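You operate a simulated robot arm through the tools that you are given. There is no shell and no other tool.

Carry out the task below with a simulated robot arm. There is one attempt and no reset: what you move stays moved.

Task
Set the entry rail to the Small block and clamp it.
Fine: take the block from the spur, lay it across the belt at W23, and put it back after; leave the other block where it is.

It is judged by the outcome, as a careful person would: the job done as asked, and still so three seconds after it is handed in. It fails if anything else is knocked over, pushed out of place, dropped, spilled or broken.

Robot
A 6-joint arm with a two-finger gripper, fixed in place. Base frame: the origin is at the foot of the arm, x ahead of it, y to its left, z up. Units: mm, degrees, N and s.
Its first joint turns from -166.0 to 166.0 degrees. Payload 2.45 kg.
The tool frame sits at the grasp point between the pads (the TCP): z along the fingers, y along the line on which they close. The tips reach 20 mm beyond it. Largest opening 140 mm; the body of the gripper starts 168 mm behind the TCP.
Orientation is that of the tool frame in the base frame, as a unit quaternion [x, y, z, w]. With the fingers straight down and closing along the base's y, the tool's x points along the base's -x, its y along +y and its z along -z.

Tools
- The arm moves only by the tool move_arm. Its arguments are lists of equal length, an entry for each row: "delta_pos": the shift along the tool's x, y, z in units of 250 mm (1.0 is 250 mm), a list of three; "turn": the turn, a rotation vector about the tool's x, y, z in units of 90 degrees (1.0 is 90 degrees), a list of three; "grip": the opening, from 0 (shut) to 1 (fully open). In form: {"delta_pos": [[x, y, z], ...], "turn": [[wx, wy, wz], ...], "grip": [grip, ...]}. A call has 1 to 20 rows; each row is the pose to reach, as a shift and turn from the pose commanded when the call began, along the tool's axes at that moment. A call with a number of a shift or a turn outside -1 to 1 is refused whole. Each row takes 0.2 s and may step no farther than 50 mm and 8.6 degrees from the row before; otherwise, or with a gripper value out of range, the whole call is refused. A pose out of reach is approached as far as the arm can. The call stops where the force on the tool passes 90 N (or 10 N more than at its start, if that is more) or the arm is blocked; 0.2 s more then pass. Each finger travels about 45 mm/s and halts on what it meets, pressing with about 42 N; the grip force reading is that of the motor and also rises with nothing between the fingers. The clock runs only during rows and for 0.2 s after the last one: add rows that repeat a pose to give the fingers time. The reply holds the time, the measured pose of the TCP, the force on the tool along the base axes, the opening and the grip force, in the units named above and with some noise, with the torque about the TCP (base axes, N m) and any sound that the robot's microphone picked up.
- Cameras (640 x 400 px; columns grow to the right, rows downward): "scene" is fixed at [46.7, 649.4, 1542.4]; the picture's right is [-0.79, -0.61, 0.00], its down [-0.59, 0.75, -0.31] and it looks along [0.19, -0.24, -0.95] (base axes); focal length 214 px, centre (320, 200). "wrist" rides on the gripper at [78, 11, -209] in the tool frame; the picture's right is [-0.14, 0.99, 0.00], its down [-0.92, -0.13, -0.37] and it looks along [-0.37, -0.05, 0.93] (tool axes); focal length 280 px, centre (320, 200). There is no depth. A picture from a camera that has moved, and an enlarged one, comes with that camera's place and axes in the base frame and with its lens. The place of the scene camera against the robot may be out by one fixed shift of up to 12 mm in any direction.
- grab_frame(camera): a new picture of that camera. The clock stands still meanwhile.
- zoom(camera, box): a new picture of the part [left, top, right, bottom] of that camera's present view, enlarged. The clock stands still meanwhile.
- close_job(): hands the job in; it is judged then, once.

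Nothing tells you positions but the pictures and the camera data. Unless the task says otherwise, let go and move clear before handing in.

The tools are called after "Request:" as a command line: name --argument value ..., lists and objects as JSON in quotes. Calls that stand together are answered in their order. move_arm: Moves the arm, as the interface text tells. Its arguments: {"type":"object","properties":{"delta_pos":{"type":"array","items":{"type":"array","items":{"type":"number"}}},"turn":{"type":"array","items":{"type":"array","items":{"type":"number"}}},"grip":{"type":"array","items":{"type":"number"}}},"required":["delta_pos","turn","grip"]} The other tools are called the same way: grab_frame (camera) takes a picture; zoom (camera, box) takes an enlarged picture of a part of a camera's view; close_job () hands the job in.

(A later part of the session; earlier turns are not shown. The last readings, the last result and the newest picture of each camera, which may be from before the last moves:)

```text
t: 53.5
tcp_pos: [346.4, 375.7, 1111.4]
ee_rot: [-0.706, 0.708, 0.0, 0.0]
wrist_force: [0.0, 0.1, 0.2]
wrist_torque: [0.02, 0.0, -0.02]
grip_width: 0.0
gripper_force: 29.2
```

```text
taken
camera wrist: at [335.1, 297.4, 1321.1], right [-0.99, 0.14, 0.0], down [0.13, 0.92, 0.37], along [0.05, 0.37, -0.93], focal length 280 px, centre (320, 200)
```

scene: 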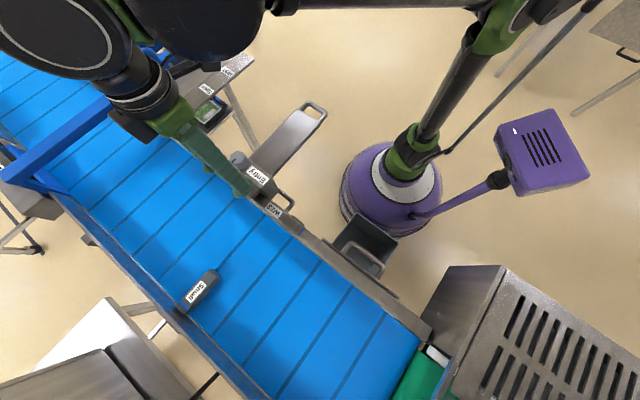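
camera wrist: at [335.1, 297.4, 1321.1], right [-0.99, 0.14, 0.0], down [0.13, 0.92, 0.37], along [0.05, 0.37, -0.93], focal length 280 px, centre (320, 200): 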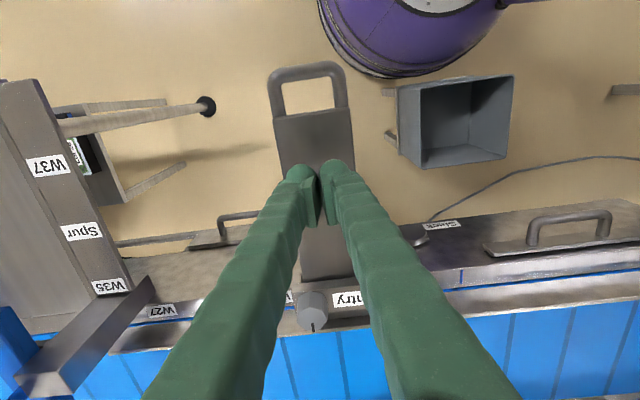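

The handle is directly ahead of the fingers. I'll enlarge it to get its exact position.

Request:
zoom --camera "wrist" --box '[240, 40, 380, 140]'

Request:
zoom --camera "wrist" --box '[240, 240, 400, 340]'

```text
4.00 times, centred on (310, 90) of wrist
camera zoom: at [335.1, 297.4, 1321.1], right [-0.99, 0.14, 0.0], down [0.13, 0.92, 0.37], along [0.05, 0.37, -0.93], focal length 1122 px, centre (360, 640)
```

zoom: 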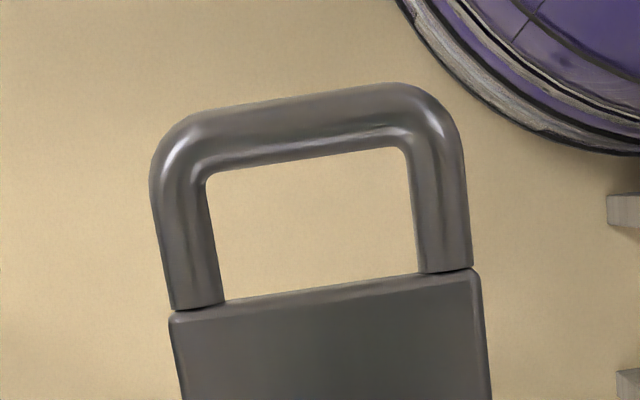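

```text
4.00 times, centred on (320, 290) of wrist
camera zoom: at [335.1, 297.4, 1321.1], right [-0.99, 0.14, 0.0], down [0.13, 0.92, 0.37], along [0.05, 0.37, -0.93], focal length 1122 px, centre (320, -160)
```

zoom: 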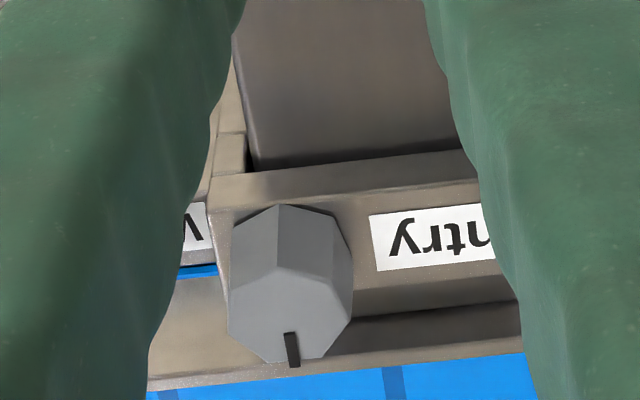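

The handle's crossbar spans y=274–288 at x≈350, z≈997. I'll go to y≈230, lower the closed fingers to z≈996 outside the bar, and then approach it.

Request:
move_arm --delta_pos '[[0.15, -0.005, 0], [0.3, -0.01, 0], [0.45, -0.016, 0], [0.58, -0.016, 0], [0.58, -0.016, 0.12], [0.58, -0.016, 0.28], [0.58, -0.016, 0.46], [0.58, -0.016, 0.46]]' --turn '[[0, 0, 0], [0, 0, 0], [0, 0, 0], [0, 0, 0], [0, 0, 0], [0, 0, 0], [0, 0, 0], [0, 0, 0]]' --grip '[0, 0, 0, 0, 0, 0, 0, 0]'

Request:
grab_frame --camera "wrist"

Request:
grab_frame --camera "scene"

```text
t: 55.3
tcp_pos: [351.6, 230.4, 999.2]
ee_rot: [-0.706, 0.708, 0.0, 0.0]
wrist_force: [-0.2, 0.7, 0.2]
wrist_torque: [0.01, 0.03, 0.01]
grip_width: 0.1
gripper_force: 29.6
```

```text
taken
camera wrist: at [340.0, 152.7, 1208.3], right [-0.99, 0.14, 0.0], down [0.13, 0.92, 0.37], along [0.05, 0.36, -0.93], focal length 280 px, centre (320, 200)
```

wrist: 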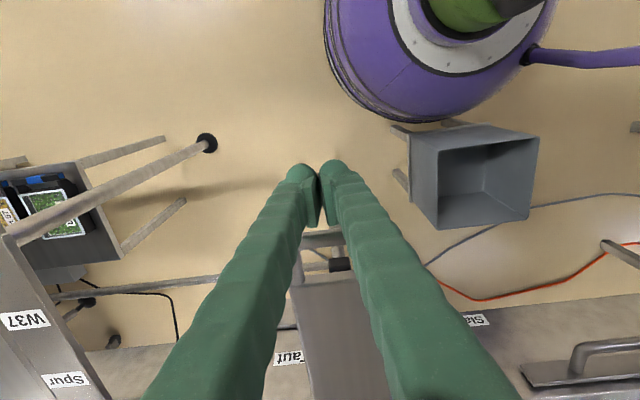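

```text
taken
```

scene: 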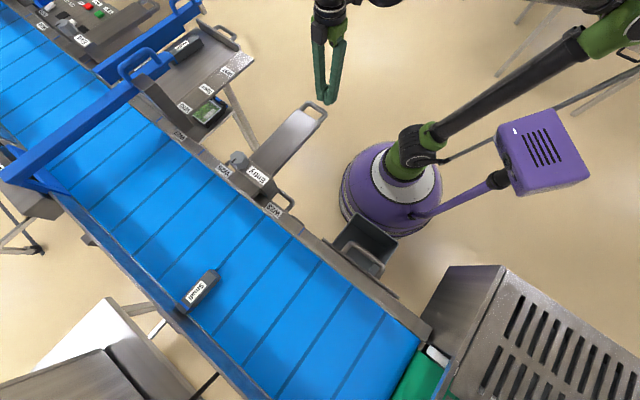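

The closed fingers are just outside the handle. I'll approach and push slowly, watching the force.

Request:
move_arm --delta_pos '[[-0.04, 0, 0], [-0.08, 0, 0], [-0.09, 0, 0]]' --turn '[[0, 0, 0], [0, 0, 0], [0, 0, 0]]' --grip '[0, 0, 0]'

Request:
move_arm --delta_pos '[[-0.012, 0, 0]]' --turn '[[0, 0, 0]]' --grip '[0]'

Request:
move_arm --delta_pos '[[-0.012, 0, 0]]' --turn '[[0, 0, 0]]' --grip '[0]'

```text
t: 56.1
tcp_pos: [351.3, 250.6, 997.1]
ee_rot: [-0.706, 0.709, -0.001, -0.001]
wrist_force: [1.4, -30.2, 5.5]
wrist_torque: [-0.19, 0.32, 0.14]
grip_width: 6.1
gripper_force: 29.5
```

```text
t: 56.5
tcp_pos: [351.6, 250.7, 997.5]
ee_rot: [-0.707, 0.708, -0.001, 0.0]
wrist_force: [3.0, -71.1, 10.4]
wrist_torque: [-0.59, 0.14, 0.46]
grip_width: 6.0
gripper_force: 29.1
```

```text
t: 56.9
tcp_pos: [351.2, 251.6, 997.5]
ee_rot: [-0.707, 0.707, -0.004, -0.003]
wrist_force: [11.6, -63.5, 16.4]
wrist_torque: [-0.38, -0.34, 0.24]
grip_width: 5.9
gripper_force: 29.4
stopped in row 1: the force on the tool passed its limit at 96 N (the readings are from after the stop); the commanded pose is now the measured one
```

The rail didn't move at about 70–95 N, so it's clamped now, with the knob mark pointing at the belt. I'll back off from the handle, rise, and go look at the knob in order to loosen it.

Request:
move_arm --delta_pos '[[0.04, 0, 0], [0.1, 0, 0], [0.1, 0, -0.14], [0.1, 0, -0.3], [0.1, 0, -0.46], [0.1, 0, -0.46]]' --turn '[[0, 0, 0], [0, 0, 0], [0, 0, 0], [0, 0, 0], [0, 0, 0], [0, 0, 0]]' --grip '[0, 0, 0, 0, 0, 0]'

Request:
zoom --camera "scene" --box '[200, 90, 360, 230]'

```text
t: 58.2
tcp_pos: [351.5, 230.4, 1112.3]
ee_rot: [0.708, -0.707, 0.003, 0.002]
wrist_force: [0.2, 0.3, 0.6]
wrist_torque: [0.0, 0.0, 0.01]
grip_width: 0.1
gripper_force: 29.1
```

```text
2.86 times, centred on (280, 160) of scene
camera zoom: at [46.7, 649.4, 1542.4], right [-0.79, -0.61, 0.0], down [-0.59, 0.75, -0.31], along [0.19, -0.24, -0.95], focal length 613 px, centre (434, 314)
```

zoom: 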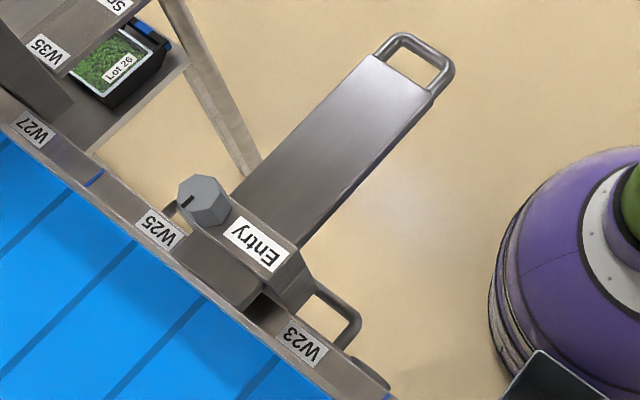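

The rail hasn't moved. I'll go above the knob and take views from two positions to fix its centre, height and facets, trimming a small tool tilt on the way.

Request:
move_arm --delta_pos '[[-0.15, -0.02, -0.05], [-0.32, -0.04, -0.1], [-0.49, -0.07, -0.152], [-0.66, -0.1, -0.152], [-0.83, -0.132, -0.152], [-0.98, -0.132, -0.152], [-0.98, -0.132, -0.152]]' --turn '[[-0.001, -0.0045, 0], [-0.001, -0.0045, 0], [-0.001, -0.0045, 0], [-0.001, -0.0045, 0], [-0.001, -0.0045, 0], [-0.001, -0.0045, 0], [-0.001, -0.0045, 0]]' --grip '[0.6, 0.6, 0.6, 0.6, 0.6, 0.6, 0.6]'

Request:
zoom --camera "wrist" --box '[240, 160, 400, 260]'

Request:
move_arm --delta_pos '[[-0.15, 0, 0], [-0.3, 0, 0], [-0.45, 0, 0], [-0.6, 0, 0], [-0.6, 0, 0]]' --turn '[[0, 0, 0], [0, 0, 0], [0, 0, 0], [0, 0, 0], [0, 0, 0]]' --grip '[0.6, 0.6, 0.6, 0.6, 0.6]'

Request:
grab_frame --camera "wrist"

Request:
zoom --camera "wrist" --box '[240, 60, 400, 160]'

```text
t: 59.9
tcp_pos: [382.3, 477.1, 1149.0]
ee_rot: [0.707, -0.707, 0.0, 0.001]
wrist_force: [0.0, -0.2, 0.1]
wrist_torque: [-0.02, 0.0, -0.01]
grip_width: 83.9
gripper_force: 0.1
```

```text
4.00 times, centred on (320, 210) of wrist
camera zoom: at [372.3, 400.2, 1356.5], right [-0.99, 0.14, 0.0], down [0.13, 0.92, 0.37], along [0.05, 0.37, -0.93], focal length 1122 px, centre (320, 160)
```

zoom: 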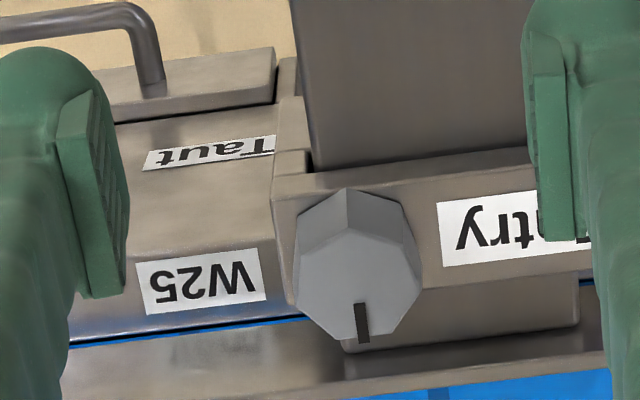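

```text
t: 61.0
tcp_pos: [383.6, 628.6, 1146.3]
ee_rot: [-0.707, 0.707, 0.0, 0.0]
wrist_force: [-0.5, 0.6, 0.4]
wrist_torque: [-0.02, -0.03, -0.01]
grip_width: 84.0
gripper_force: 0.1
```

```text
taken
camera wrist: at [371.6, 551.1, 1355.8], right [-0.99, 0.14, 0.0], down [0.13, 0.92, 0.37], along [0.05, 0.37, -0.93], focal length 280 px, centre (320, 200)
```

wrist: 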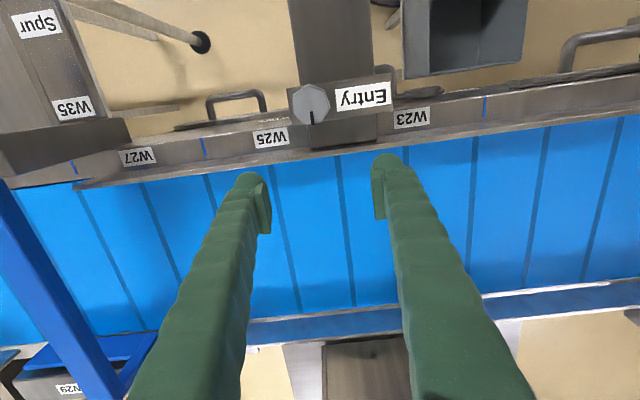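

```text
4.00 times, centred on (320, 110) of wrist
camera zoom: at [371.6, 551.1, 1355.8], right [-0.99, 0.14, 0.0], down [0.13, 0.92, 0.37], along [0.05, 0.37, -0.93], focal length 1122 px, centre (320, 560)
```

zoom: 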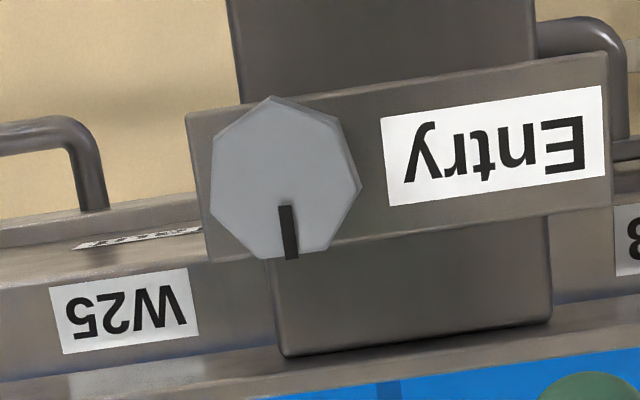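

The knob is a seven-sided prism centred at (384, 568), top z≈1045, base z≈1014, with a flat facing +y. I'll turn the tool so the fingers close along y and centre it above the knob.

Request:
move_arm --delta_pos '[[0.02, 0, 0], [0.04, 0, 0], [0.06, 0, 0], [0.08, 0, 0], [0.1, 0, 0], [0.12, 0, 0], [0.14, 0, 0], [0.16, 0, 0], [0.18, 0, 0], [0.2, 0, 0], [0.22, 0, 0], [0.243, 0, 0], [0.243, 0, 0]]' --turn '[[0, 0, 0.085], [0, 0, 0.17], [0, 0, 0.255], [0, 0, 0.34], [0, 0, 0.425], [0, 0, 0.51], [0, 0, 0.595], [0, 0, 0.68], [0, 0, 0.765], [0, 0, 0.85], [0, 0, 0.925], [0, 0, 1.0], [0, 0, 1.0]]' --grip '[0.5, 0.5, 0.5, 0.5, 0.5, 0.5, 0.5, 0.5, 0.5, 0.5, 0.5, 0.5, 0.5]'

Request:
grab_frame --camera "wrist"

Request:
zoom --camera "wrist" --box '[240, 120, 400, 220]'

```text
t: 63.9
tcp_pos: [383.7, 567.0, 1147.8]
ee_rot: [0.001, 1.0, 0.0, 0.0]
wrist_force: [0.4, -0.7, 0.6]
wrist_torque: [0.0, 0.02, 0.0]
grip_width: 69.8
gripper_force: 0.0
```

```text
taken
camera wrist: at [305.6, 577.6, 1356.2], right [0.14, 0.99, 0.0], down [0.92, -0.13, 0.37], along [0.36, -0.05, -0.93], focal length 280 px, centre (320, 200)
```

wrist: 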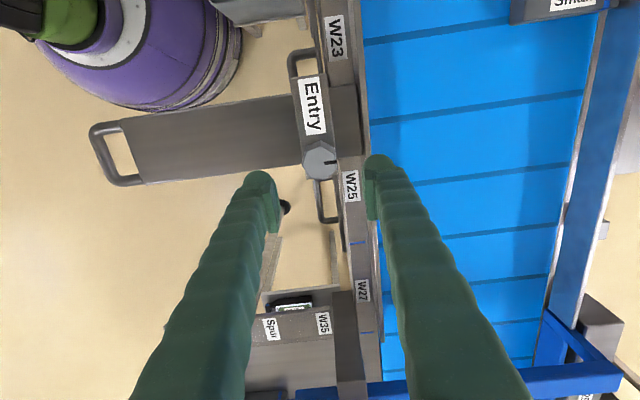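

```text
4.00 times, centred on (320, 170) of wrist
camera zoom: at [305.6, 577.6, 1356.2], right [0.14, 0.99, 0.0], down [0.92, -0.13, 0.37], along [0.36, -0.05, -0.93], focal length 1122 px, centre (320, 320)
```

zoom: 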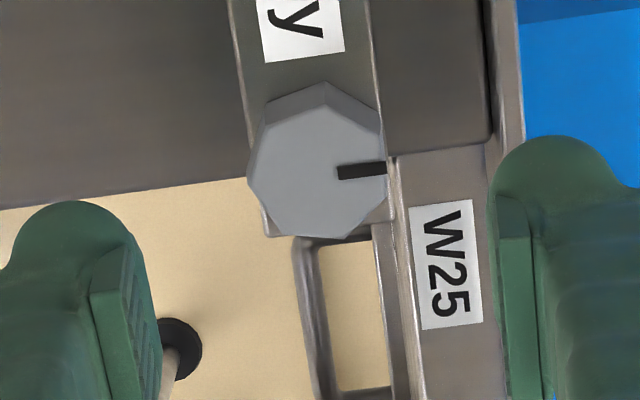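

The knob is centred between the open fingers. I'll lower to z≈1040 so the tips stay above the bracket top, then check.

Request:
move_arm --delta_pos '[[0, 0, 0.12], [0, 0, 0.24], [0, 0, 0.34], [0, 0, 0.4], [0, 0, 0.43], [0, 0, 0.43]]' --turn '[[0, 0, 0], [0, 0, 0], [0, 0, 0], [0, 0, 0], [0, 0, 0], [0, 0, 0]]' --grip '[0.5, 0.5, 0.5, 0.5, 0.5, 0.5]'

Request:
grab_frame --camera "wrist"

Request:
zoom --camera "scene" --box '[190, 110, 310, 210]'

```text
t: 65.2
tcp_pos: [384.0, 566.0, 1040.4]
ee_rot: [0.0, 1.0, 0.0, 0.0]
wrist_force: [-0.9, 0.7, -0.1]
wrist_torque: [0.02, -0.01, -0.02]
grip_width: 70.0
gripper_force: 0.0
```

```text
taken
camera wrist: at [305.7, 576.6, 1249.9], right [0.14, 0.99, 0.0], down [0.92, -0.13, 0.37], along [0.36, -0.05, -0.93], focal length 280 px, centre (320, 200)
```

wrist: 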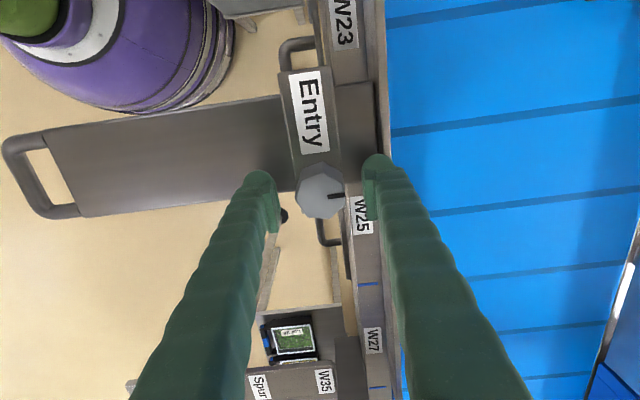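

```text
4.00 times, centred on (250, 160) of scene
camera zoom: at [46.7, 649.4, 1542.4], right [-0.79, -0.61, 0.0], down [-0.59, 0.75, -0.31], along [0.19, -0.24, -0.95], focal length 858 px, centre (600, 360)
```

zoom: 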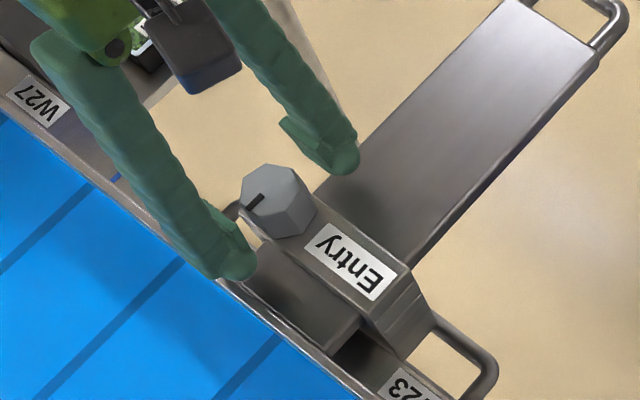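

The knob is centred between the pads. I'll close on it.

Request:
move_arm --delta_pos '[[0, 0, 0], [0, 0, 0], [0, 0, 0], [0, 0, 0], [0, 0, 0]]' --turn '[[0, 0, 0], [0, 0, 0], [0, 0, 0], [0, 0, 0], [0, 0, 0]]' --grip '[0.15, 0.15, 0.15, 0.15, 0.15]'

Request:
zoom --camera "wrist" --box '[240, 140, 400, 240]'

```text
t: 66.5
tcp_pos: [384.6, 566.1, 1040.3]
ee_rot: [0.0, 1.0, 0.0, 0.0]
wrist_force: [1.9, 6.3, 2.4]
wrist_torque: [0.08, -0.03, 0.02]
grip_width: 40.5
gripper_force: 44.9
```

```text
4.00 times, centred on (320, 190) of wrist
camera zoom: at [305.6, 577.1, 1249.9], right [0.14, 0.99, 0.0], down [0.92, -0.13, 0.37], along [0.36, -0.05, -0.93], focal length 1122 px, centre (320, 240)
```

zoom: 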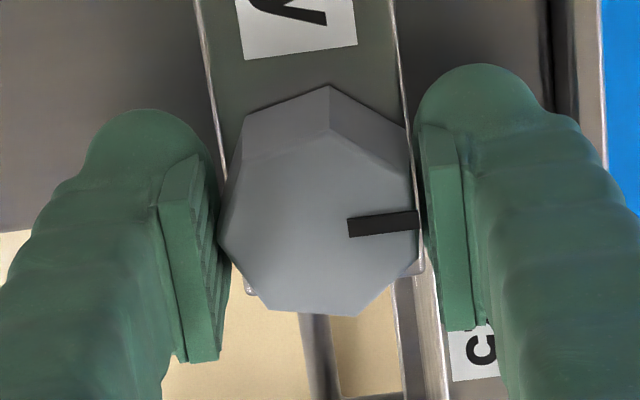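

The knob is held at 40.5 mm. I'll try loosening it counterclockwise (seen from above) by a small amount and watch the torque and sound.

Request:
move_arm --delta_pos '[[0, 0, 0], [0, 0, 0]]' --turn '[[0, 0, -0.06], [0, 0, -0.12]]' --grip '[0.15, 0.15]'

Request:
zoom --camera "wrist" --box '[240, 140, 400, 240]'

```text
t: 67.0
tcp_pos: [383.8, 565.8, 1040.0]
ee_rot: [-0.093, 0.996, 0.0, -0.001]
wrist_force: [-2.1, 4.7, 6.5]
wrist_torque: [0.01, -0.11, 0.01]
grip_width: 40.4
gripper_force: 45.0
```

```text
4.00 times, centred on (320, 190) of wrist
camera zoom: at [305.0, 562.2, 1249.9], right [-0.05, 1.0, 0.0], down [0.93, 0.05, 0.37], along [0.37, 0.02, -0.93], focal length 1122 px, centre (320, 240)
```

zoom: 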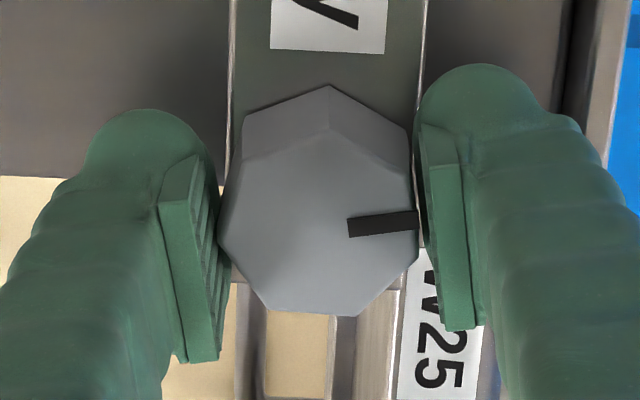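

The knob turns with the gripper with almost no torque. I'll keep turning counterclockwise in steps, looking for a stop or a sound.

Request:
move_arm --delta_pos '[[0, 0, 0], [0, 0, 0], [0, 0, 0], [0, 0, 0]]' --turn '[[0, 0, -0.07], [0, 0, -0.14], [0, 0, -0.21], [0, 0, -0.27]]' --grip '[0.15, 0.15, 0.15, 0.15]'

Request:
move_arm --delta_pos '[[0, 0, 0], [0, 0, 0], [0, 0, 0], [0, 0, 0]]' --turn '[[0, 0, -0.07], [0, 0, -0.14], [0, 0, -0.21], [0, 0, -0.27]]' --grip '[0.15, 0.15, 0.15, 0.15]'

Request:
zoom --camera "wrist" --box '[240, 140, 400, 240]'

```text
t: 68.0
tcp_pos: [383.2, 567.0, 1040.9]
ee_rot: [-0.302, 0.953, 0.001, 0.0]
wrist_force: [-0.1, -1.0, 7.7]
wrist_torque: [-0.02, -0.04, -0.03]
grip_width: 40.5
gripper_force: 45.4
```

```text
t: 69.0
tcp_pos: [384.3, 565.4, 1040.0]
ee_rot: [-0.496, 0.869, 0.001, 0.0]
wrist_force: [-2.2, -6.8, 4.9]
wrist_torque: [-0.44, 0.19, 0.0]
grip_width: 40.4
gripper_force: 44.5
```

```text
4.00 times, centred on (320, 190) of wrist
camera zoom: at [334.7, 504.4, 1249.9], right [-0.78, 0.62, 0.0], down [0.58, 0.73, 0.37], along [0.23, 0.29, -0.93], focal length 1122 px, centre (320, 240)
```

zoom: 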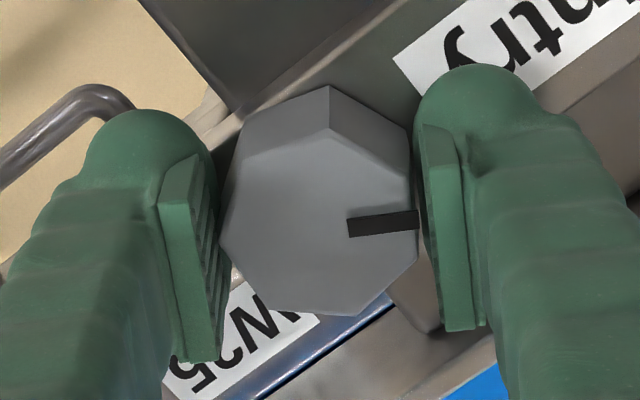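

It's turned about 60° and still moves freely. I'll continue to about 90°.

Request:
move_arm --delta_pos '[[0, 0, 0], [0, 0, 0], [0, 0, 0], [0, 0, 0], [0, 0, 0]]' --turn '[[0, 0, -0.07], [0, 0, -0.14], [0, 0, -0.21], [0, 0, -0.28], [0, 0, -0.34]]' --grip '[0.15, 0.15, 0.15, 0.15, 0.15]'

Request:
zoom --camera "wrist" --box '[240, 140, 400, 240]'

```text
t: 70.2
tcp_pos: [384.2, 565.5, 1039.4]
ee_rot: [0.707, -0.707, 0.001, 0.0]
wrist_force: [-1.5, -9.9, 2.8]
wrist_torque: [-0.22, -0.04, 0.0]
grip_width: 40.5
gripper_force: 45.0
```

```text
4.00 times, centred on (320, 190) of wrist
camera zoom: at [373.0, 488.0, 1249.8], right [-0.99, 0.14, 0.0], down [0.13, 0.92, 0.37], along [0.05, 0.37, -0.93], focal length 1122 px, centre (320, 240)
```

zoom: 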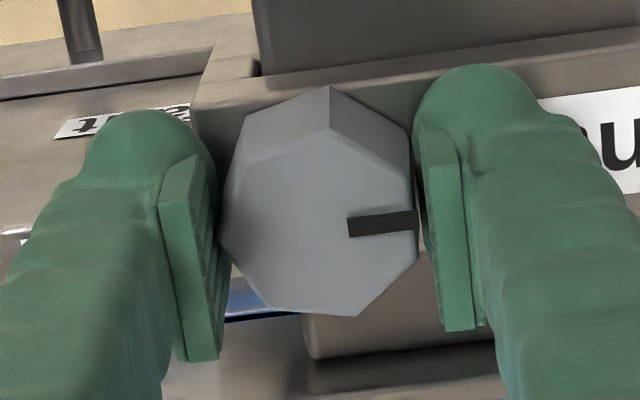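

It's now 90° counterclockwise and still free. I'll go a few degrees more to feel for a stop.

Request:
move_arm --delta_pos '[[0, 0, 0], [0, 0, 0]]' --turn '[[0, 0, -0.05], [0, 0, -0.1]]' --grip '[0.15, 0.15]'

Request:
zoom --camera "wrist" --box '[240, 140, 400, 240]'

```text
t: 70.8
tcp_pos: [384.8, 566.7, 1040.9]
ee_rot: [0.76, -0.65, 0.0, 0.0]
wrist_force: [7.2, -1.5, 16.6]
wrist_torque: [-0.09, -0.14, 0.0]
grip_width: 40.4
gripper_force: 44.6
```

```text
4.00 times, centred on (320, 190) of wrist
camera zoom: at [385.1, 487.2, 1249.7], right [-1.0, -0.02, 0.0], down [-0.02, 0.93, 0.37], along [-0.01, 0.37, -0.93], focal length 1122 px, centre (320, 240)
```

zoom: 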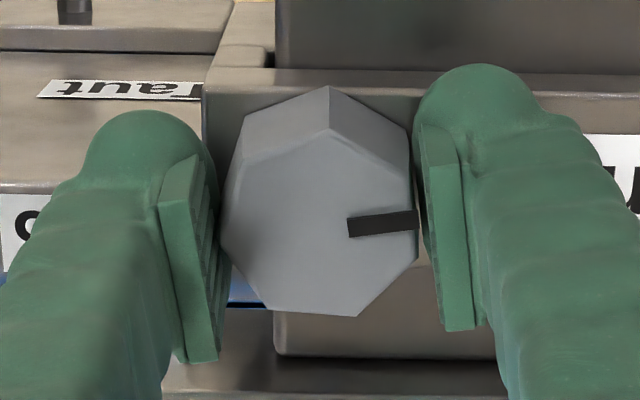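

The knob still turns freely at about 99°, so I'll release it here, rise, and test whether the rail now slides.

Request:
move_arm --delta_pos '[[0, 0, 0], [0, 0, 0], [0, 0, 0], [0, 0, 0], [0, 0, -0.1], [0, 0, -0.25], [0, 0, -0.4], [0, 0, -0.4]]' --turn '[[0, 0, 0], [0, 0, 0], [0, 0, 0], [0, 0, 0], [0, 0, 0], [0, 0, 0], [0, 0, 0.1], [0, 0, 0.1]]' --grip '[0.5, 0.5, 0.5, 0.5, 0.5, 0.5, 0.5, 0.5]'

Request:
grab_frame --camera "wrist"

Request:
zoom --camera "scene" --box '[190, 110, 310, 210]'

```text
refused: row 7 steps farther than a row can; nothing moved
```

```text
taken
camera wrist: at [385.1, 487.2, 1249.7], right [-1.0, -0.02, 0.0], down [-0.02, 0.93, 0.37], along [-0.01, 0.37, -0.93], focal length 280 px, centre (320, 200)
```

wrist: 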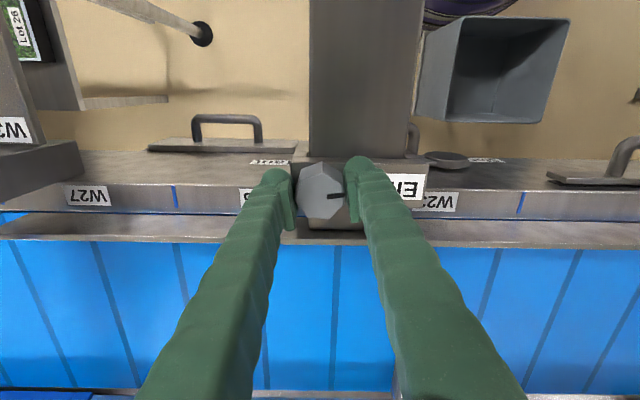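

```text
4.00 times, centred on (250, 160) of scene
camera zoom: at [46.7, 649.4, 1542.4], right [-0.79, -0.61, 0.0], down [-0.59, 0.75, -0.31], along [0.19, -0.24, -0.95], focal length 858 px, centre (600, 360)
```

zoom: 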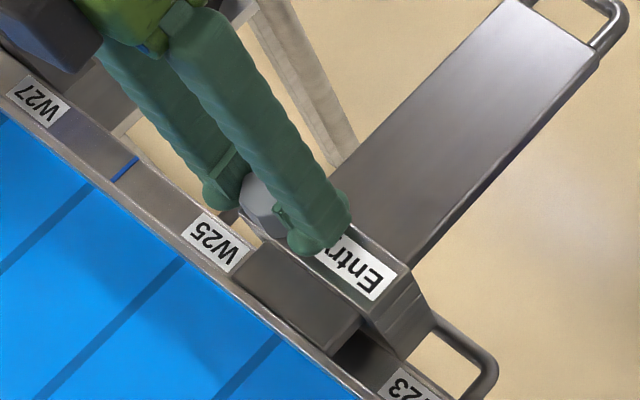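

The turn step was just over the limit, so nothing moved. I'll send the release-and-rise again with a smaller turn per row.

Request:
move_arm --delta_pos '[[0, 0, 0], [0, 0, 0], [0, 0, 0], [0, 0, 0], [0, 0, -0.1], [0, 0, -0.25], [0, 0, -0.4], [0, 0, -0.4]]' --turn '[[0, 0, 0], [0, 0, 0], [0, 0, 0], [0, 0, 0], [0, 0, 0], [0, 0, 0], [0, 0, 0.05], [0, 0, 0.1]]' --grip '[0.5, 0.5, 0.5, 0.5, 0.5, 0.5, 0.5, 0.5]'

Request:
zoom --camera "wrist" --box '[220, 80, 420, 210]'

Request:
zoom --camera "scene" --box '[190, 110, 310, 210]'

```text
t: 72.7
tcp_pos: [382.0, 565.7, 1139.8]
ee_rot: [-0.706, 0.708, 0.0, 0.0]
wrist_force: [-1.3, 0.2, 0.0]
wrist_torque: [-0.01, 0.0, 0.0]
grip_width: 70.2
gripper_force: 0.0
```

```text
3.08 times, centred on (320, 145) of wrist
camera zoom: at [372.1, 488.1, 1349.4], right [-0.99, 0.14, 0.0], down [0.13, 0.92, 0.37], along [0.05, 0.37, -0.93], focal length 863 px, centre (320, 369)
```

zoom: 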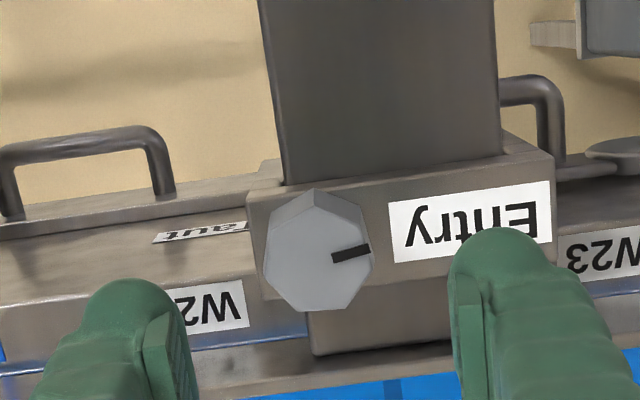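

```text
4.00 times, centred on (250, 160) of scene
camera zoom: at [46.7, 649.4, 1542.4], right [-0.79, -0.61, 0.0], down [-0.59, 0.75, -0.31], along [0.19, -0.24, -0.95], focal length 858 px, centre (600, 360)
```

zoom: 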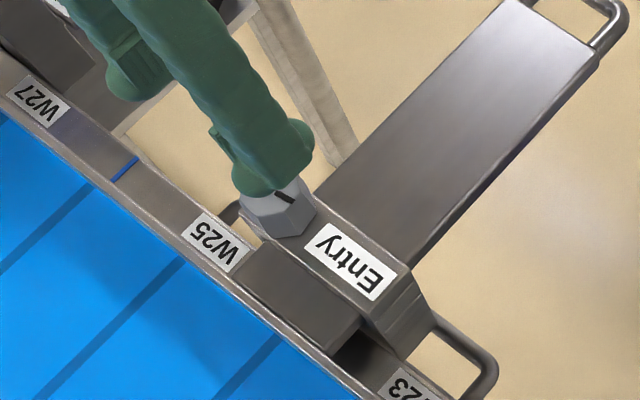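

The knob mark now points along −x, about 99° from where it was. I'll return to the outside of the handle with the fingers held 16 mm apart and test the rail again.

Request:
move_arm --delta_pos '[[0.16, 0.03, 0.0], [0.32, 0.06, 0.0], [0.48, 0.09, 0.0], [0.64, 0.128, 0.0], [0.8, 0.128, 0.05], [0.98, 0.128, 0.1], [0.98, 0.128, 0.1]]' --turn '[[0, 0, 0], [0, 0, 0], [0, 0, 0], [0, 0, 0], [0, 0, 0], [0, 0, 0], [0, 0, 0]]' --grip '[0.5, 0.4, 0.3, 0.2, 0.115, 0.115, 0.115]'

Request:
move_arm --delta_pos '[[0.12, 0, 0], [0.26, 0, 0], [0.36, 0, 0.0], [0.36, 0, 0.16], [0.36, 0, 0.32], [0.36, 0, 0.46], [0.36, 0, 0.46]]' --turn '[[0, 0, 0], [0, 0, 0], [0, 0, 0], [0, 0, 0], [0, 0, 0], [0, 0, 0], [0, 0, 0]]' --grip '[0.115, 0.115, 0.115, 0.115, 0.115, 0.115, 0.115]'

Request:
grab_frame --camera "wrist"

```text
t: 74.2
tcp_pos: [353.4, 320.7, 1113.9]
ee_rot: [0.707, -0.707, -0.001, 0.0]
wrist_force: [-0.3, -0.3, 0.1]
wrist_torque: [-0.04, 0.0, 0.02]
grip_width: 15.9
gripper_force: 0.1
```

```text
t: 75.8
tcp_pos: [353.4, 231.3, 1000.7]
ee_rot: [-0.707, 0.707, 0.0, 0.0]
wrist_force: [-0.3, -0.1, 0.5]
wrist_torque: [0.03, -0.01, -0.03]
grip_width: 16.3
gripper_force: 0.0
```

```text
taken
camera wrist: at [341.3, 153.1, 1209.8], right [-0.99, 0.14, 0.0], down [0.13, 0.92, 0.37], along [0.05, 0.37, -0.93], focal length 280 px, centre (320, 200)
```

wrist: 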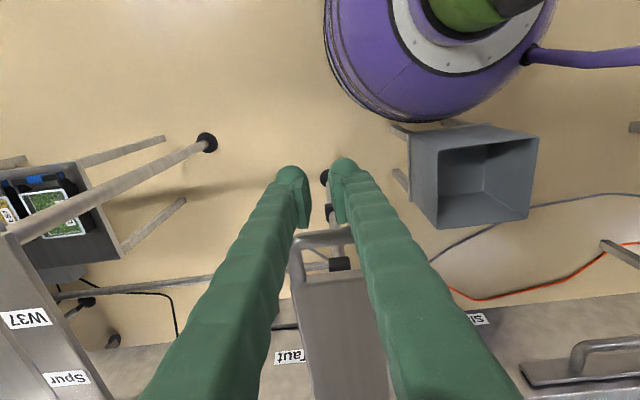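

The fingers are just outside the handle again. I'll approach and push a few mm at a time.

Request:
move_arm --delta_pos '[[-0.03, 0, 0.01], [-0.06, 0, 0.014], [-0.072, 0, 0.014]]' --turn '[[0, 0, 0], [0, 0, 0], [0, 0, 0]]' --grip '[0.115, 0.115, 0.115]'

Request:
move_arm --delta_pos '[[-0.012, 0, 0], [-0.02, 0, 0]]' --turn '[[0, 0, 0], [0, 0, 0]]' --grip '[0.115, 0.115]'

Request:
move_arm --delta_pos '[[-0.012, 0, 0], [-0.02, 0, 0]]' --turn '[[0, 0, 0], [0, 0, 0]]' --grip '[0.115, 0.115]'

```text
t: 76.7
tcp_pos: [351.0, 250.3, 997.4]
ee_rot: [-0.707, 0.707, -0.001, 0.001]
wrist_force: [0.1, 0.6, 0.8]
wrist_torque: [-0.02, 0.03, 0.01]
grip_width: 16.0
gripper_force: 0.0
```

```text
t: 77.2
tcp_pos: [351.2, 254.8, 996.3]
ee_rot: [0.708, -0.706, 0.001, 0.0]
wrist_force: [-0.7, -4.1, -0.1]
wrist_torque: [-0.02, -0.03, 0.07]
grip_width: 15.9
gripper_force: 0.0
```

```text
t: 77.8
tcp_pos: [350.1, 260.0, 997.3]
ee_rot: [-0.707, 0.707, 0.001, -0.001]
wrist_force: [0.2, -3.4, 1.3]
wrist_torque: [-0.02, 0.04, 0.06]
grip_width: 15.8
gripper_force: 0.1
```

The rail now slides at about 4 N, so it's loose. I'll push steadily toward y≈425, well short of the block, then slow down.

Request:
move_arm --delta_pos '[[-0.04, 0, 0], [-0.09, 0, 0], [-0.14, 0, 0], [-0.19, 0, 0], [-0.24, 0, 0], [-0.29, 0, 0], [-0.34, 0, 0], [-0.39, 0, 0], [-0.44, 0, 0], [-0.49, 0, 0], [-0.54, 0, 0], [-0.58, 0, 0], [-0.62, 0, 0], [-0.64, 0, 0]]' --turn '[[0, 0, 0], [0, 0, 0], [0, 0, 0], [0, 0, 0], [0, 0, 0], [0, 0, 0], [0, 0, 0], [0, 0, 0], [0, 0, 0], [0, 0, 0], [0, 0, 0], [0, 0, 0], [0, 0, 0], [0, 0, 0]]' --grip '[0.115, 0.115, 0.115, 0.115, 0.115, 0.115, 0.115, 0.115, 0.115, 0.115, 0.115, 0.115, 0.115, 0.115]'

Request:
grab_frame --camera "scene"

Request:
grab_frame --camera "wrist"

```text
t: 80.8
tcp_pos: [352.7, 419.2, 997.4]
ee_rot: [0.707, -0.707, 0.0, 0.0]
wrist_force: [0.5, -1.9, 0.4]
wrist_torque: [-0.04, 0.0, 0.02]
grip_width: 15.7
gripper_force: 0.0
```

```text
taken
```

scene: 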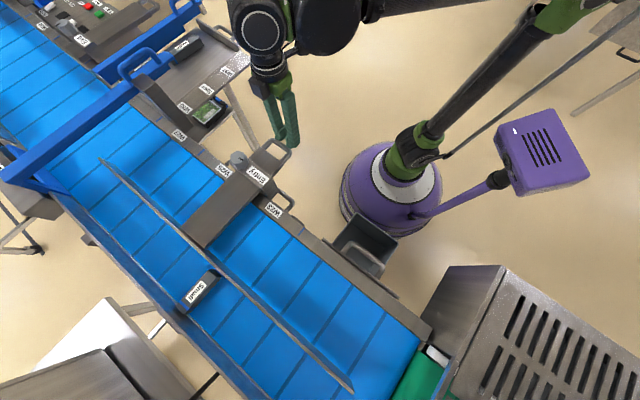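

```text
taken
camera wrist: at [340.6, 341.4, 1206.1], right [-0.99, 0.14, 0.0], down [0.13, 0.92, 0.37], along [0.05, 0.37, -0.93], focal length 280 px, centre (320, 200)
```

wrist: 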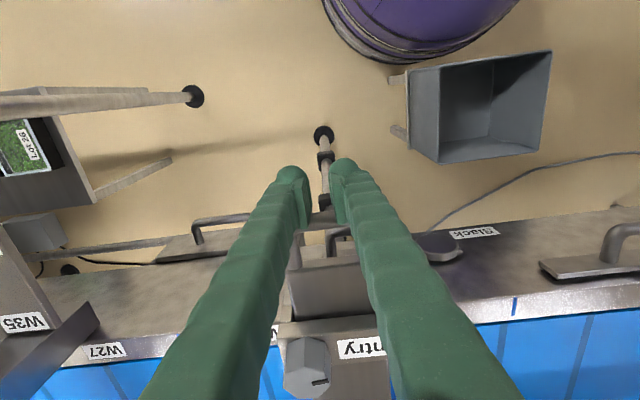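

The long rail has moved across the belt and is now close to the block's near end. I'll enlarge to see the remaining gap.

Request:
zoom --camera "scene" --box '[150, 220, 270, 320]'

Request:
zoom --camera "scene" --box '[60, 120, 220, 220]'

```text
4.00 times, centred on (210, 270) of scene
camera zoom: at [46.7, 649.4, 1542.4], right [-0.79, -0.61, 0.0], down [-0.59, 0.75, -0.31], along [0.19, -0.24, -0.95], focal length 858 px, centre (760, -80)
```

zoom: 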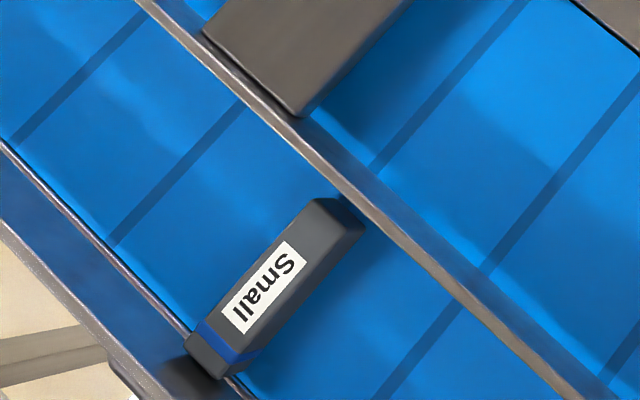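

```text
4.00 times, centred on (140, 170) of scene
camera zoom: at [46.7, 649.4, 1542.4], right [-0.79, -0.61, 0.0], down [-0.59, 0.75, -0.31], along [0.19, -0.24, -0.95], focal length 858 px, centre (1040, 320)
```

zoom: 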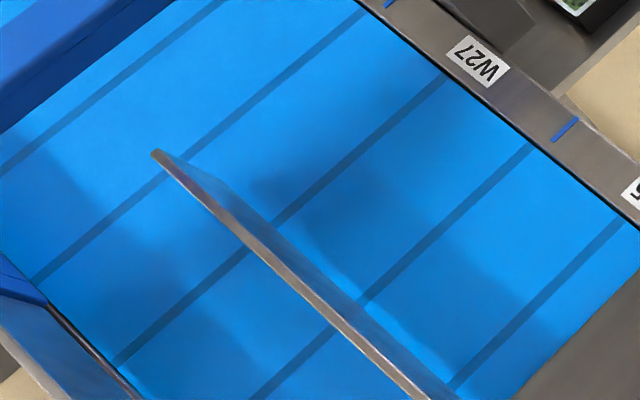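

There's still a gap of perhaps 15–20 mm. I'll continue slowly, then creep.

Request:
move_arm --delta_pos '[[-0.02, 0, 0], [-0.04, 0, 0], [-0.052, 0, 0], [-0.06, 0, 0]]' --turn '[[0, 0, 0], [0, 0, 0], [0, 0, 0], [0, 0, 0]]' --grip '[0.115, 0.115, 0.115, 0.115]'

Request:
move_arm --delta_pos '[[-0.01, 0, 0], [-0.016, 0, 0]]' --turn '[[0, 0, 0], [0, 0, 0]]' --grip '[0.115, 0.115]'

Request:
zoom --camera "scene" --box '[150, 220, 270, 320]'

```text
t: 81.8
tcp_pos: [352.9, 433.2, 996.6]
ee_rot: [-0.707, 0.707, 0.001, 0.001]
wrist_force: [-1.7, -3.5, -0.2]
wrist_torque: [-0.03, 0.01, 0.08]
grip_width: 16.6
gripper_force: 0.8
```

```text
t: 82.5
tcp_pos: [353.1, 438.0, 997.3]
ee_rot: [0.708, -0.707, 0.001, 0.0]
wrist_force: [-0.1, -3.2, -0.7]
wrist_torque: [-0.03, -0.02, 0.08]
grip_width: 16.2
gripper_force: 0.1
```

```text
4.00 times, centred on (210, 270) of scene
camera zoom: at [46.7, 649.4, 1542.4], right [-0.79, -0.61, 0.0], down [-0.59, 0.75, -0.31], along [0.19, -0.24, -0.95], focal length 858 px, centre (760, -80)
```

zoom: 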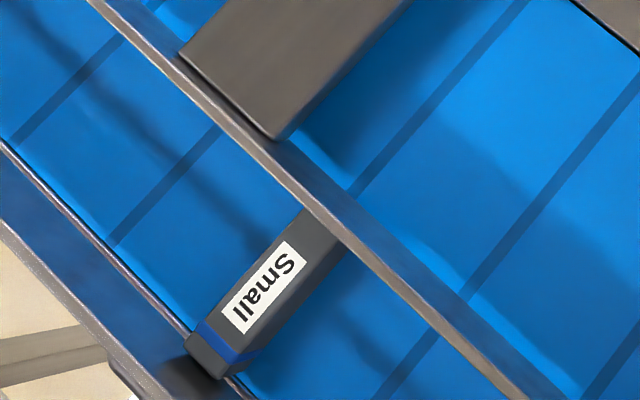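

The rail is nearly at the block. I'll creep in 2 mm moves and watch the push force.

Request:
move_arm --delta_pos '[[-0.008, 0, 0], [-0.008, 0, 0]]' --turn '[[0, 0, 0], [0, 0, 0]]' --grip '[0.115, 0.115]'

Request:
move_arm --delta_pos '[[-0.008, 0, 0], [-0.008, 0, 0]]' --turn '[[0, 0, 0], [0, 0, 0]]' --grip '[0.115, 0.115]'

Request:
zoom --camera "scene" --box '[150, 220, 270, 320]'

```text
t: 83.0
tcp_pos: [352.1, 439.5, 997.8]
ee_rot: [0.707, -0.707, 0.0, 0.001]
wrist_force: [0.3, -1.6, 0.7]
wrist_torque: [0.01, 0.02, 0.03]
grip_width: 15.8
gripper_force: 0.1
```

```text
t: 83.7
tcp_pos: [353.6, 442.6, 997.9]
ee_rot: [-0.707, 0.707, 0.001, 0.0]
wrist_force: [0.5, -2.7, 2.1]
wrist_torque: [0.04, 0.01, 0.08]
grip_width: 15.9
gripper_force: 0.0
```

```text
4.00 times, centred on (210, 270) of scene
camera zoom: at [46.7, 649.4, 1542.4], right [-0.79, -0.61, 0.0], down [-0.59, 0.75, -0.31], along [0.19, -0.24, -0.95], focal length 858 px, centre (760, -80)
```

zoom: 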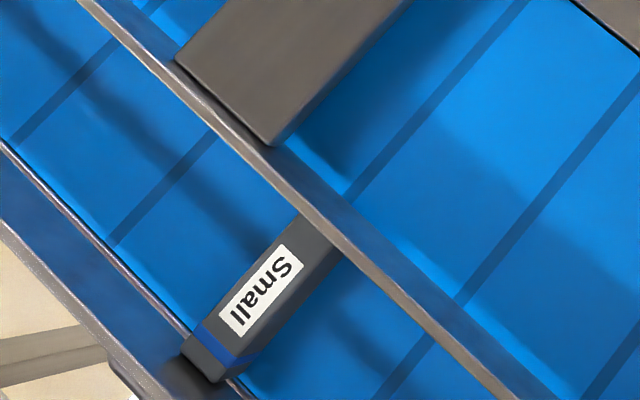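

The block's label has shifted slightly, so the rail is now touching and moving the block toward the wall. I'll continue until the force rises.

Request:
move_arm --delta_pos '[[-0.006, 0, 0], [-0.006, 0, 0]]' --turn '[[0, 0, 0], [0, 0, 0]]' --grip '[0.115, 0.115]'

Request:
move_arm --delta_pos '[[-0.006, 0, 0], [-0.006, 0, 0]]' --turn '[[0, 0, 0], [0, 0, 0]]' --grip '[0.115, 0.115]'

Request:
zoom --camera "scene" --box '[150, 220, 270, 320]'

```text
t: 84.2
tcp_pos: [351.4, 443.1, 997.1]
ee_rot: [0.707, -0.707, -0.001, 0.0]
wrist_force: [0.5, -3.1, 1.0]
wrist_torque: [-0.01, -0.03, 0.01]
grip_width: 15.7
gripper_force: 0.0
```

```text
t: 84.8
tcp_pos: [352.1, 443.7, 996.1]
ee_rot: [-0.707, 0.708, 0.0, 0.0]
wrist_force: [1.4, -14.7, -0.2]
wrist_torque: [-0.18, -0.01, 0.24]
grip_width: 15.5
gripper_force: 0.1
```

```text
4.00 times, centred on (210, 270) of scene
camera zoom: at [46.7, 649.4, 1542.4], right [-0.79, -0.61, 0.0], down [-0.59, 0.75, -0.31], along [0.19, -0.24, -0.95], focal length 858 px, centre (760, -80)
```

zoom: 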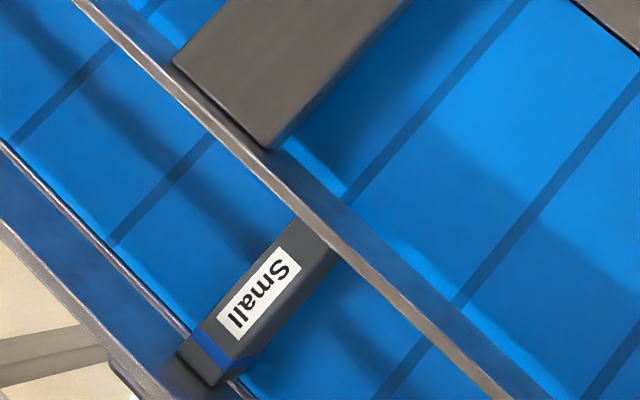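

The force has jumped to 15 N, so the block is now against the far wall. One more small nudge will confirm it's firm.

Request:
move_arm --delta_pos '[[-0.006, 0, 0], [-0.006, 0, 0]]' --turn '[[0, 0, 0], [0, 0, 0]]' --grip '[0.115, 0.115]'

Request:
zoom --camera "scene" --box '[150, 220, 270, 320]'

```text
t: 85.5
tcp_pos: [352.0, 444.8, 997.0]
ee_rot: [-0.707, 0.708, 0.0, 0.0]
wrist_force: [-0.2, -35.8, -7.7]
wrist_torque: [-0.57, -0.17, 0.64]
grip_width: 16.2
gripper_force: 0.1
```

```text
4.00 times, centred on (210, 270) of scene
camera zoom: at [46.7, 649.4, 1542.4], right [-0.79, -0.61, 0.0], down [-0.59, 0.75, -0.31], along [0.19, -0.24, -0.95], focal length 858 px, centre (760, -80)
```

zoom: 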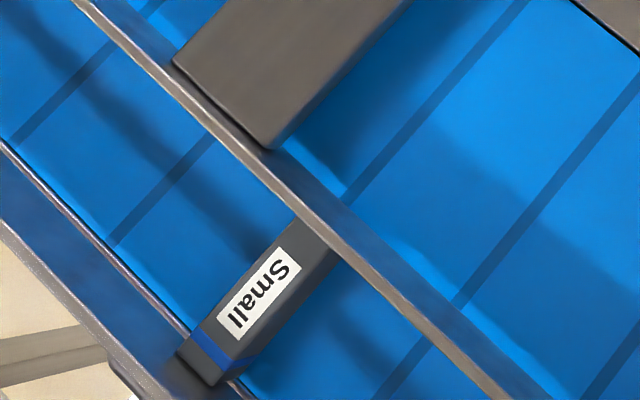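

The push is firm at 36 N and the block is trapped squarely between rail and wall. I'll back the fingers off the handle and check that the rail stays put.

Request:
move_arm --delta_pos '[[0.012, 0, 0], [0.04, 0, 0], [0.1, 0, 0], [0.12, 0, -0.1], [0.12, 0, -0.28], [0.12, 0, -0.46], [0.12, 0, -0.56], [0.12, 0, -0.56]]' --turn '[[0, 0, 0], [0, 0, 0], [0, 0, 0], [0, 0, 0], [0, 0, 0], [0, 0, 0], [0, 0, 0], [0, 0, 0]]' --grip '[0.115, 0.115, 0.115, 0.115, 0.115, 0.115, 0.115, 0.115]'

Request:
zoom --camera "scene" --box '[150, 220, 270, 320]'

Request:
grab_frame --camera "wrist"

```text
t: 87.2
tcp_pos: [350.6, 416.0, 1136.1]
ee_rot: [0.707, -0.707, 0.0, 0.0]
wrist_force: [0.6, 0.0, -0.9]
wrist_torque: [0.02, -0.04, -0.01]
grip_width: 16.0
gripper_force: 0.0
```

```text
4.00 times, centred on (210, 270) of scene
camera zoom: at [46.7, 649.4, 1542.4], right [-0.79, -0.61, 0.0], down [-0.59, 0.75, -0.31], along [0.19, -0.24, -0.95], focal length 858 px, centre (760, -80)
```

zoom: 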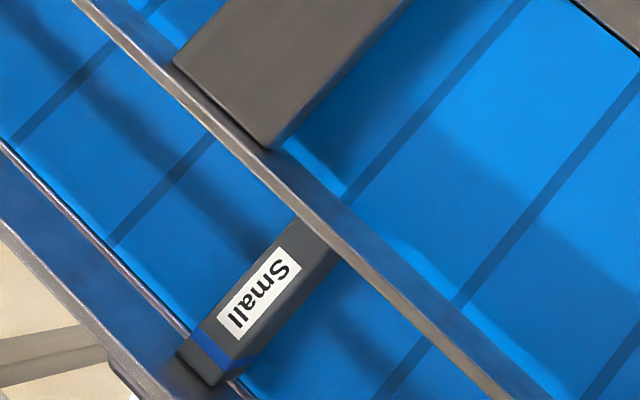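

```text
taken
camera wrist: at [339.3, 338.8, 1345.2], right [-0.99, 0.14, 0.0], down [0.13, 0.92, 0.37], along [0.05, 0.37, -0.93], focal length 280 px, centre (320, 200)
```

wrist: 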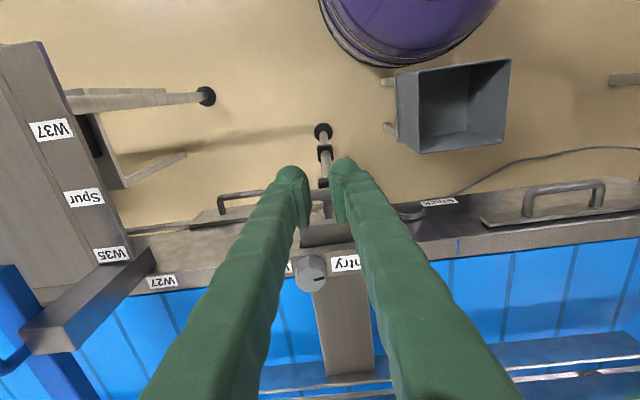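

The rail and block stayed exactly in place. Next I'll return to the knob in the pose where I released it and grip it to clamp.

Request:
move_arm --delta_pos '[[-0.12, -0.03, 0], [-0.28, -0.06, 0], [-0.44, -0.1, 0], [-0.602, -0.134, 0], [-0.602, -0.134, 0]]' --turn '[[0, 0, 0], [0, 0, -0.03], [0, 0, -0.07], [0, 0, -0.1], [0, 0, -0.1]]' --grip '[0.5, 0.5, 0.5, 0.5, 0.5]'

Request:
grab_frame --camera "wrist"

Request:
zoom --camera "wrist" --box '[240, 120, 400, 220]'

```text
t: 88.5
tcp_pos: [384.0, 567.7, 1135.6]
ee_rot: [0.76, -0.65, 0.0, 0.0]
wrist_force: [1.0, -0.5, 0.5]
wrist_torque: [0.04, -0.03, 0.01]
grip_width: 70.1
gripper_force: 0.0
```

```text
taken
camera wrist: at [385.1, 489.2, 1344.6], right [-1.0, -0.02, 0.0], down [-0.02, 0.93, 0.37], along [-0.01, 0.37, -0.93], focal length 280 px, centre (320, 200)
```

wrist: 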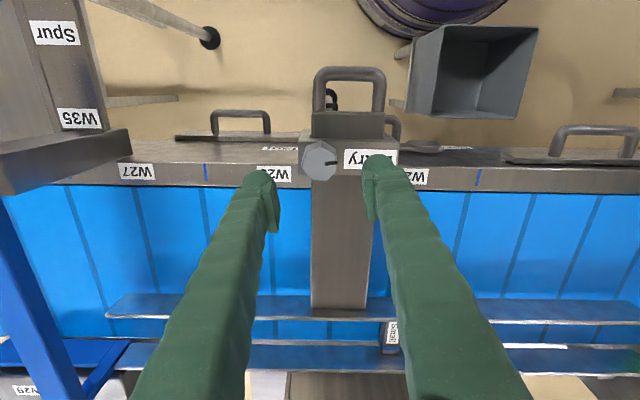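

```text
4.00 times, centred on (320, 170) of wrist
camera zoom: at [385.1, 489.2, 1344.6], right [-1.0, -0.02, 0.0], down [-0.02, 0.93, 0.37], along [-0.01, 0.37, -0.93], focal length 1122 px, centre (320, 320)
```

zoom: 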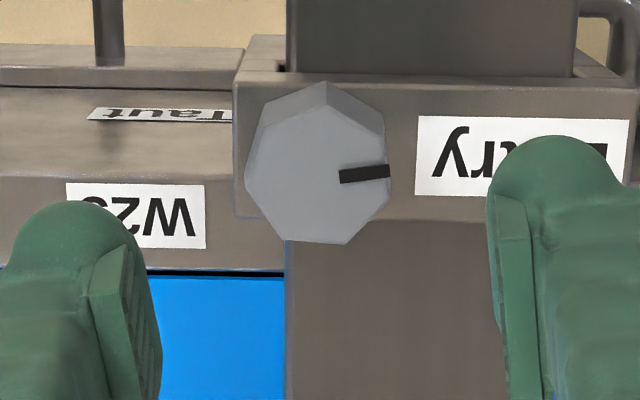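

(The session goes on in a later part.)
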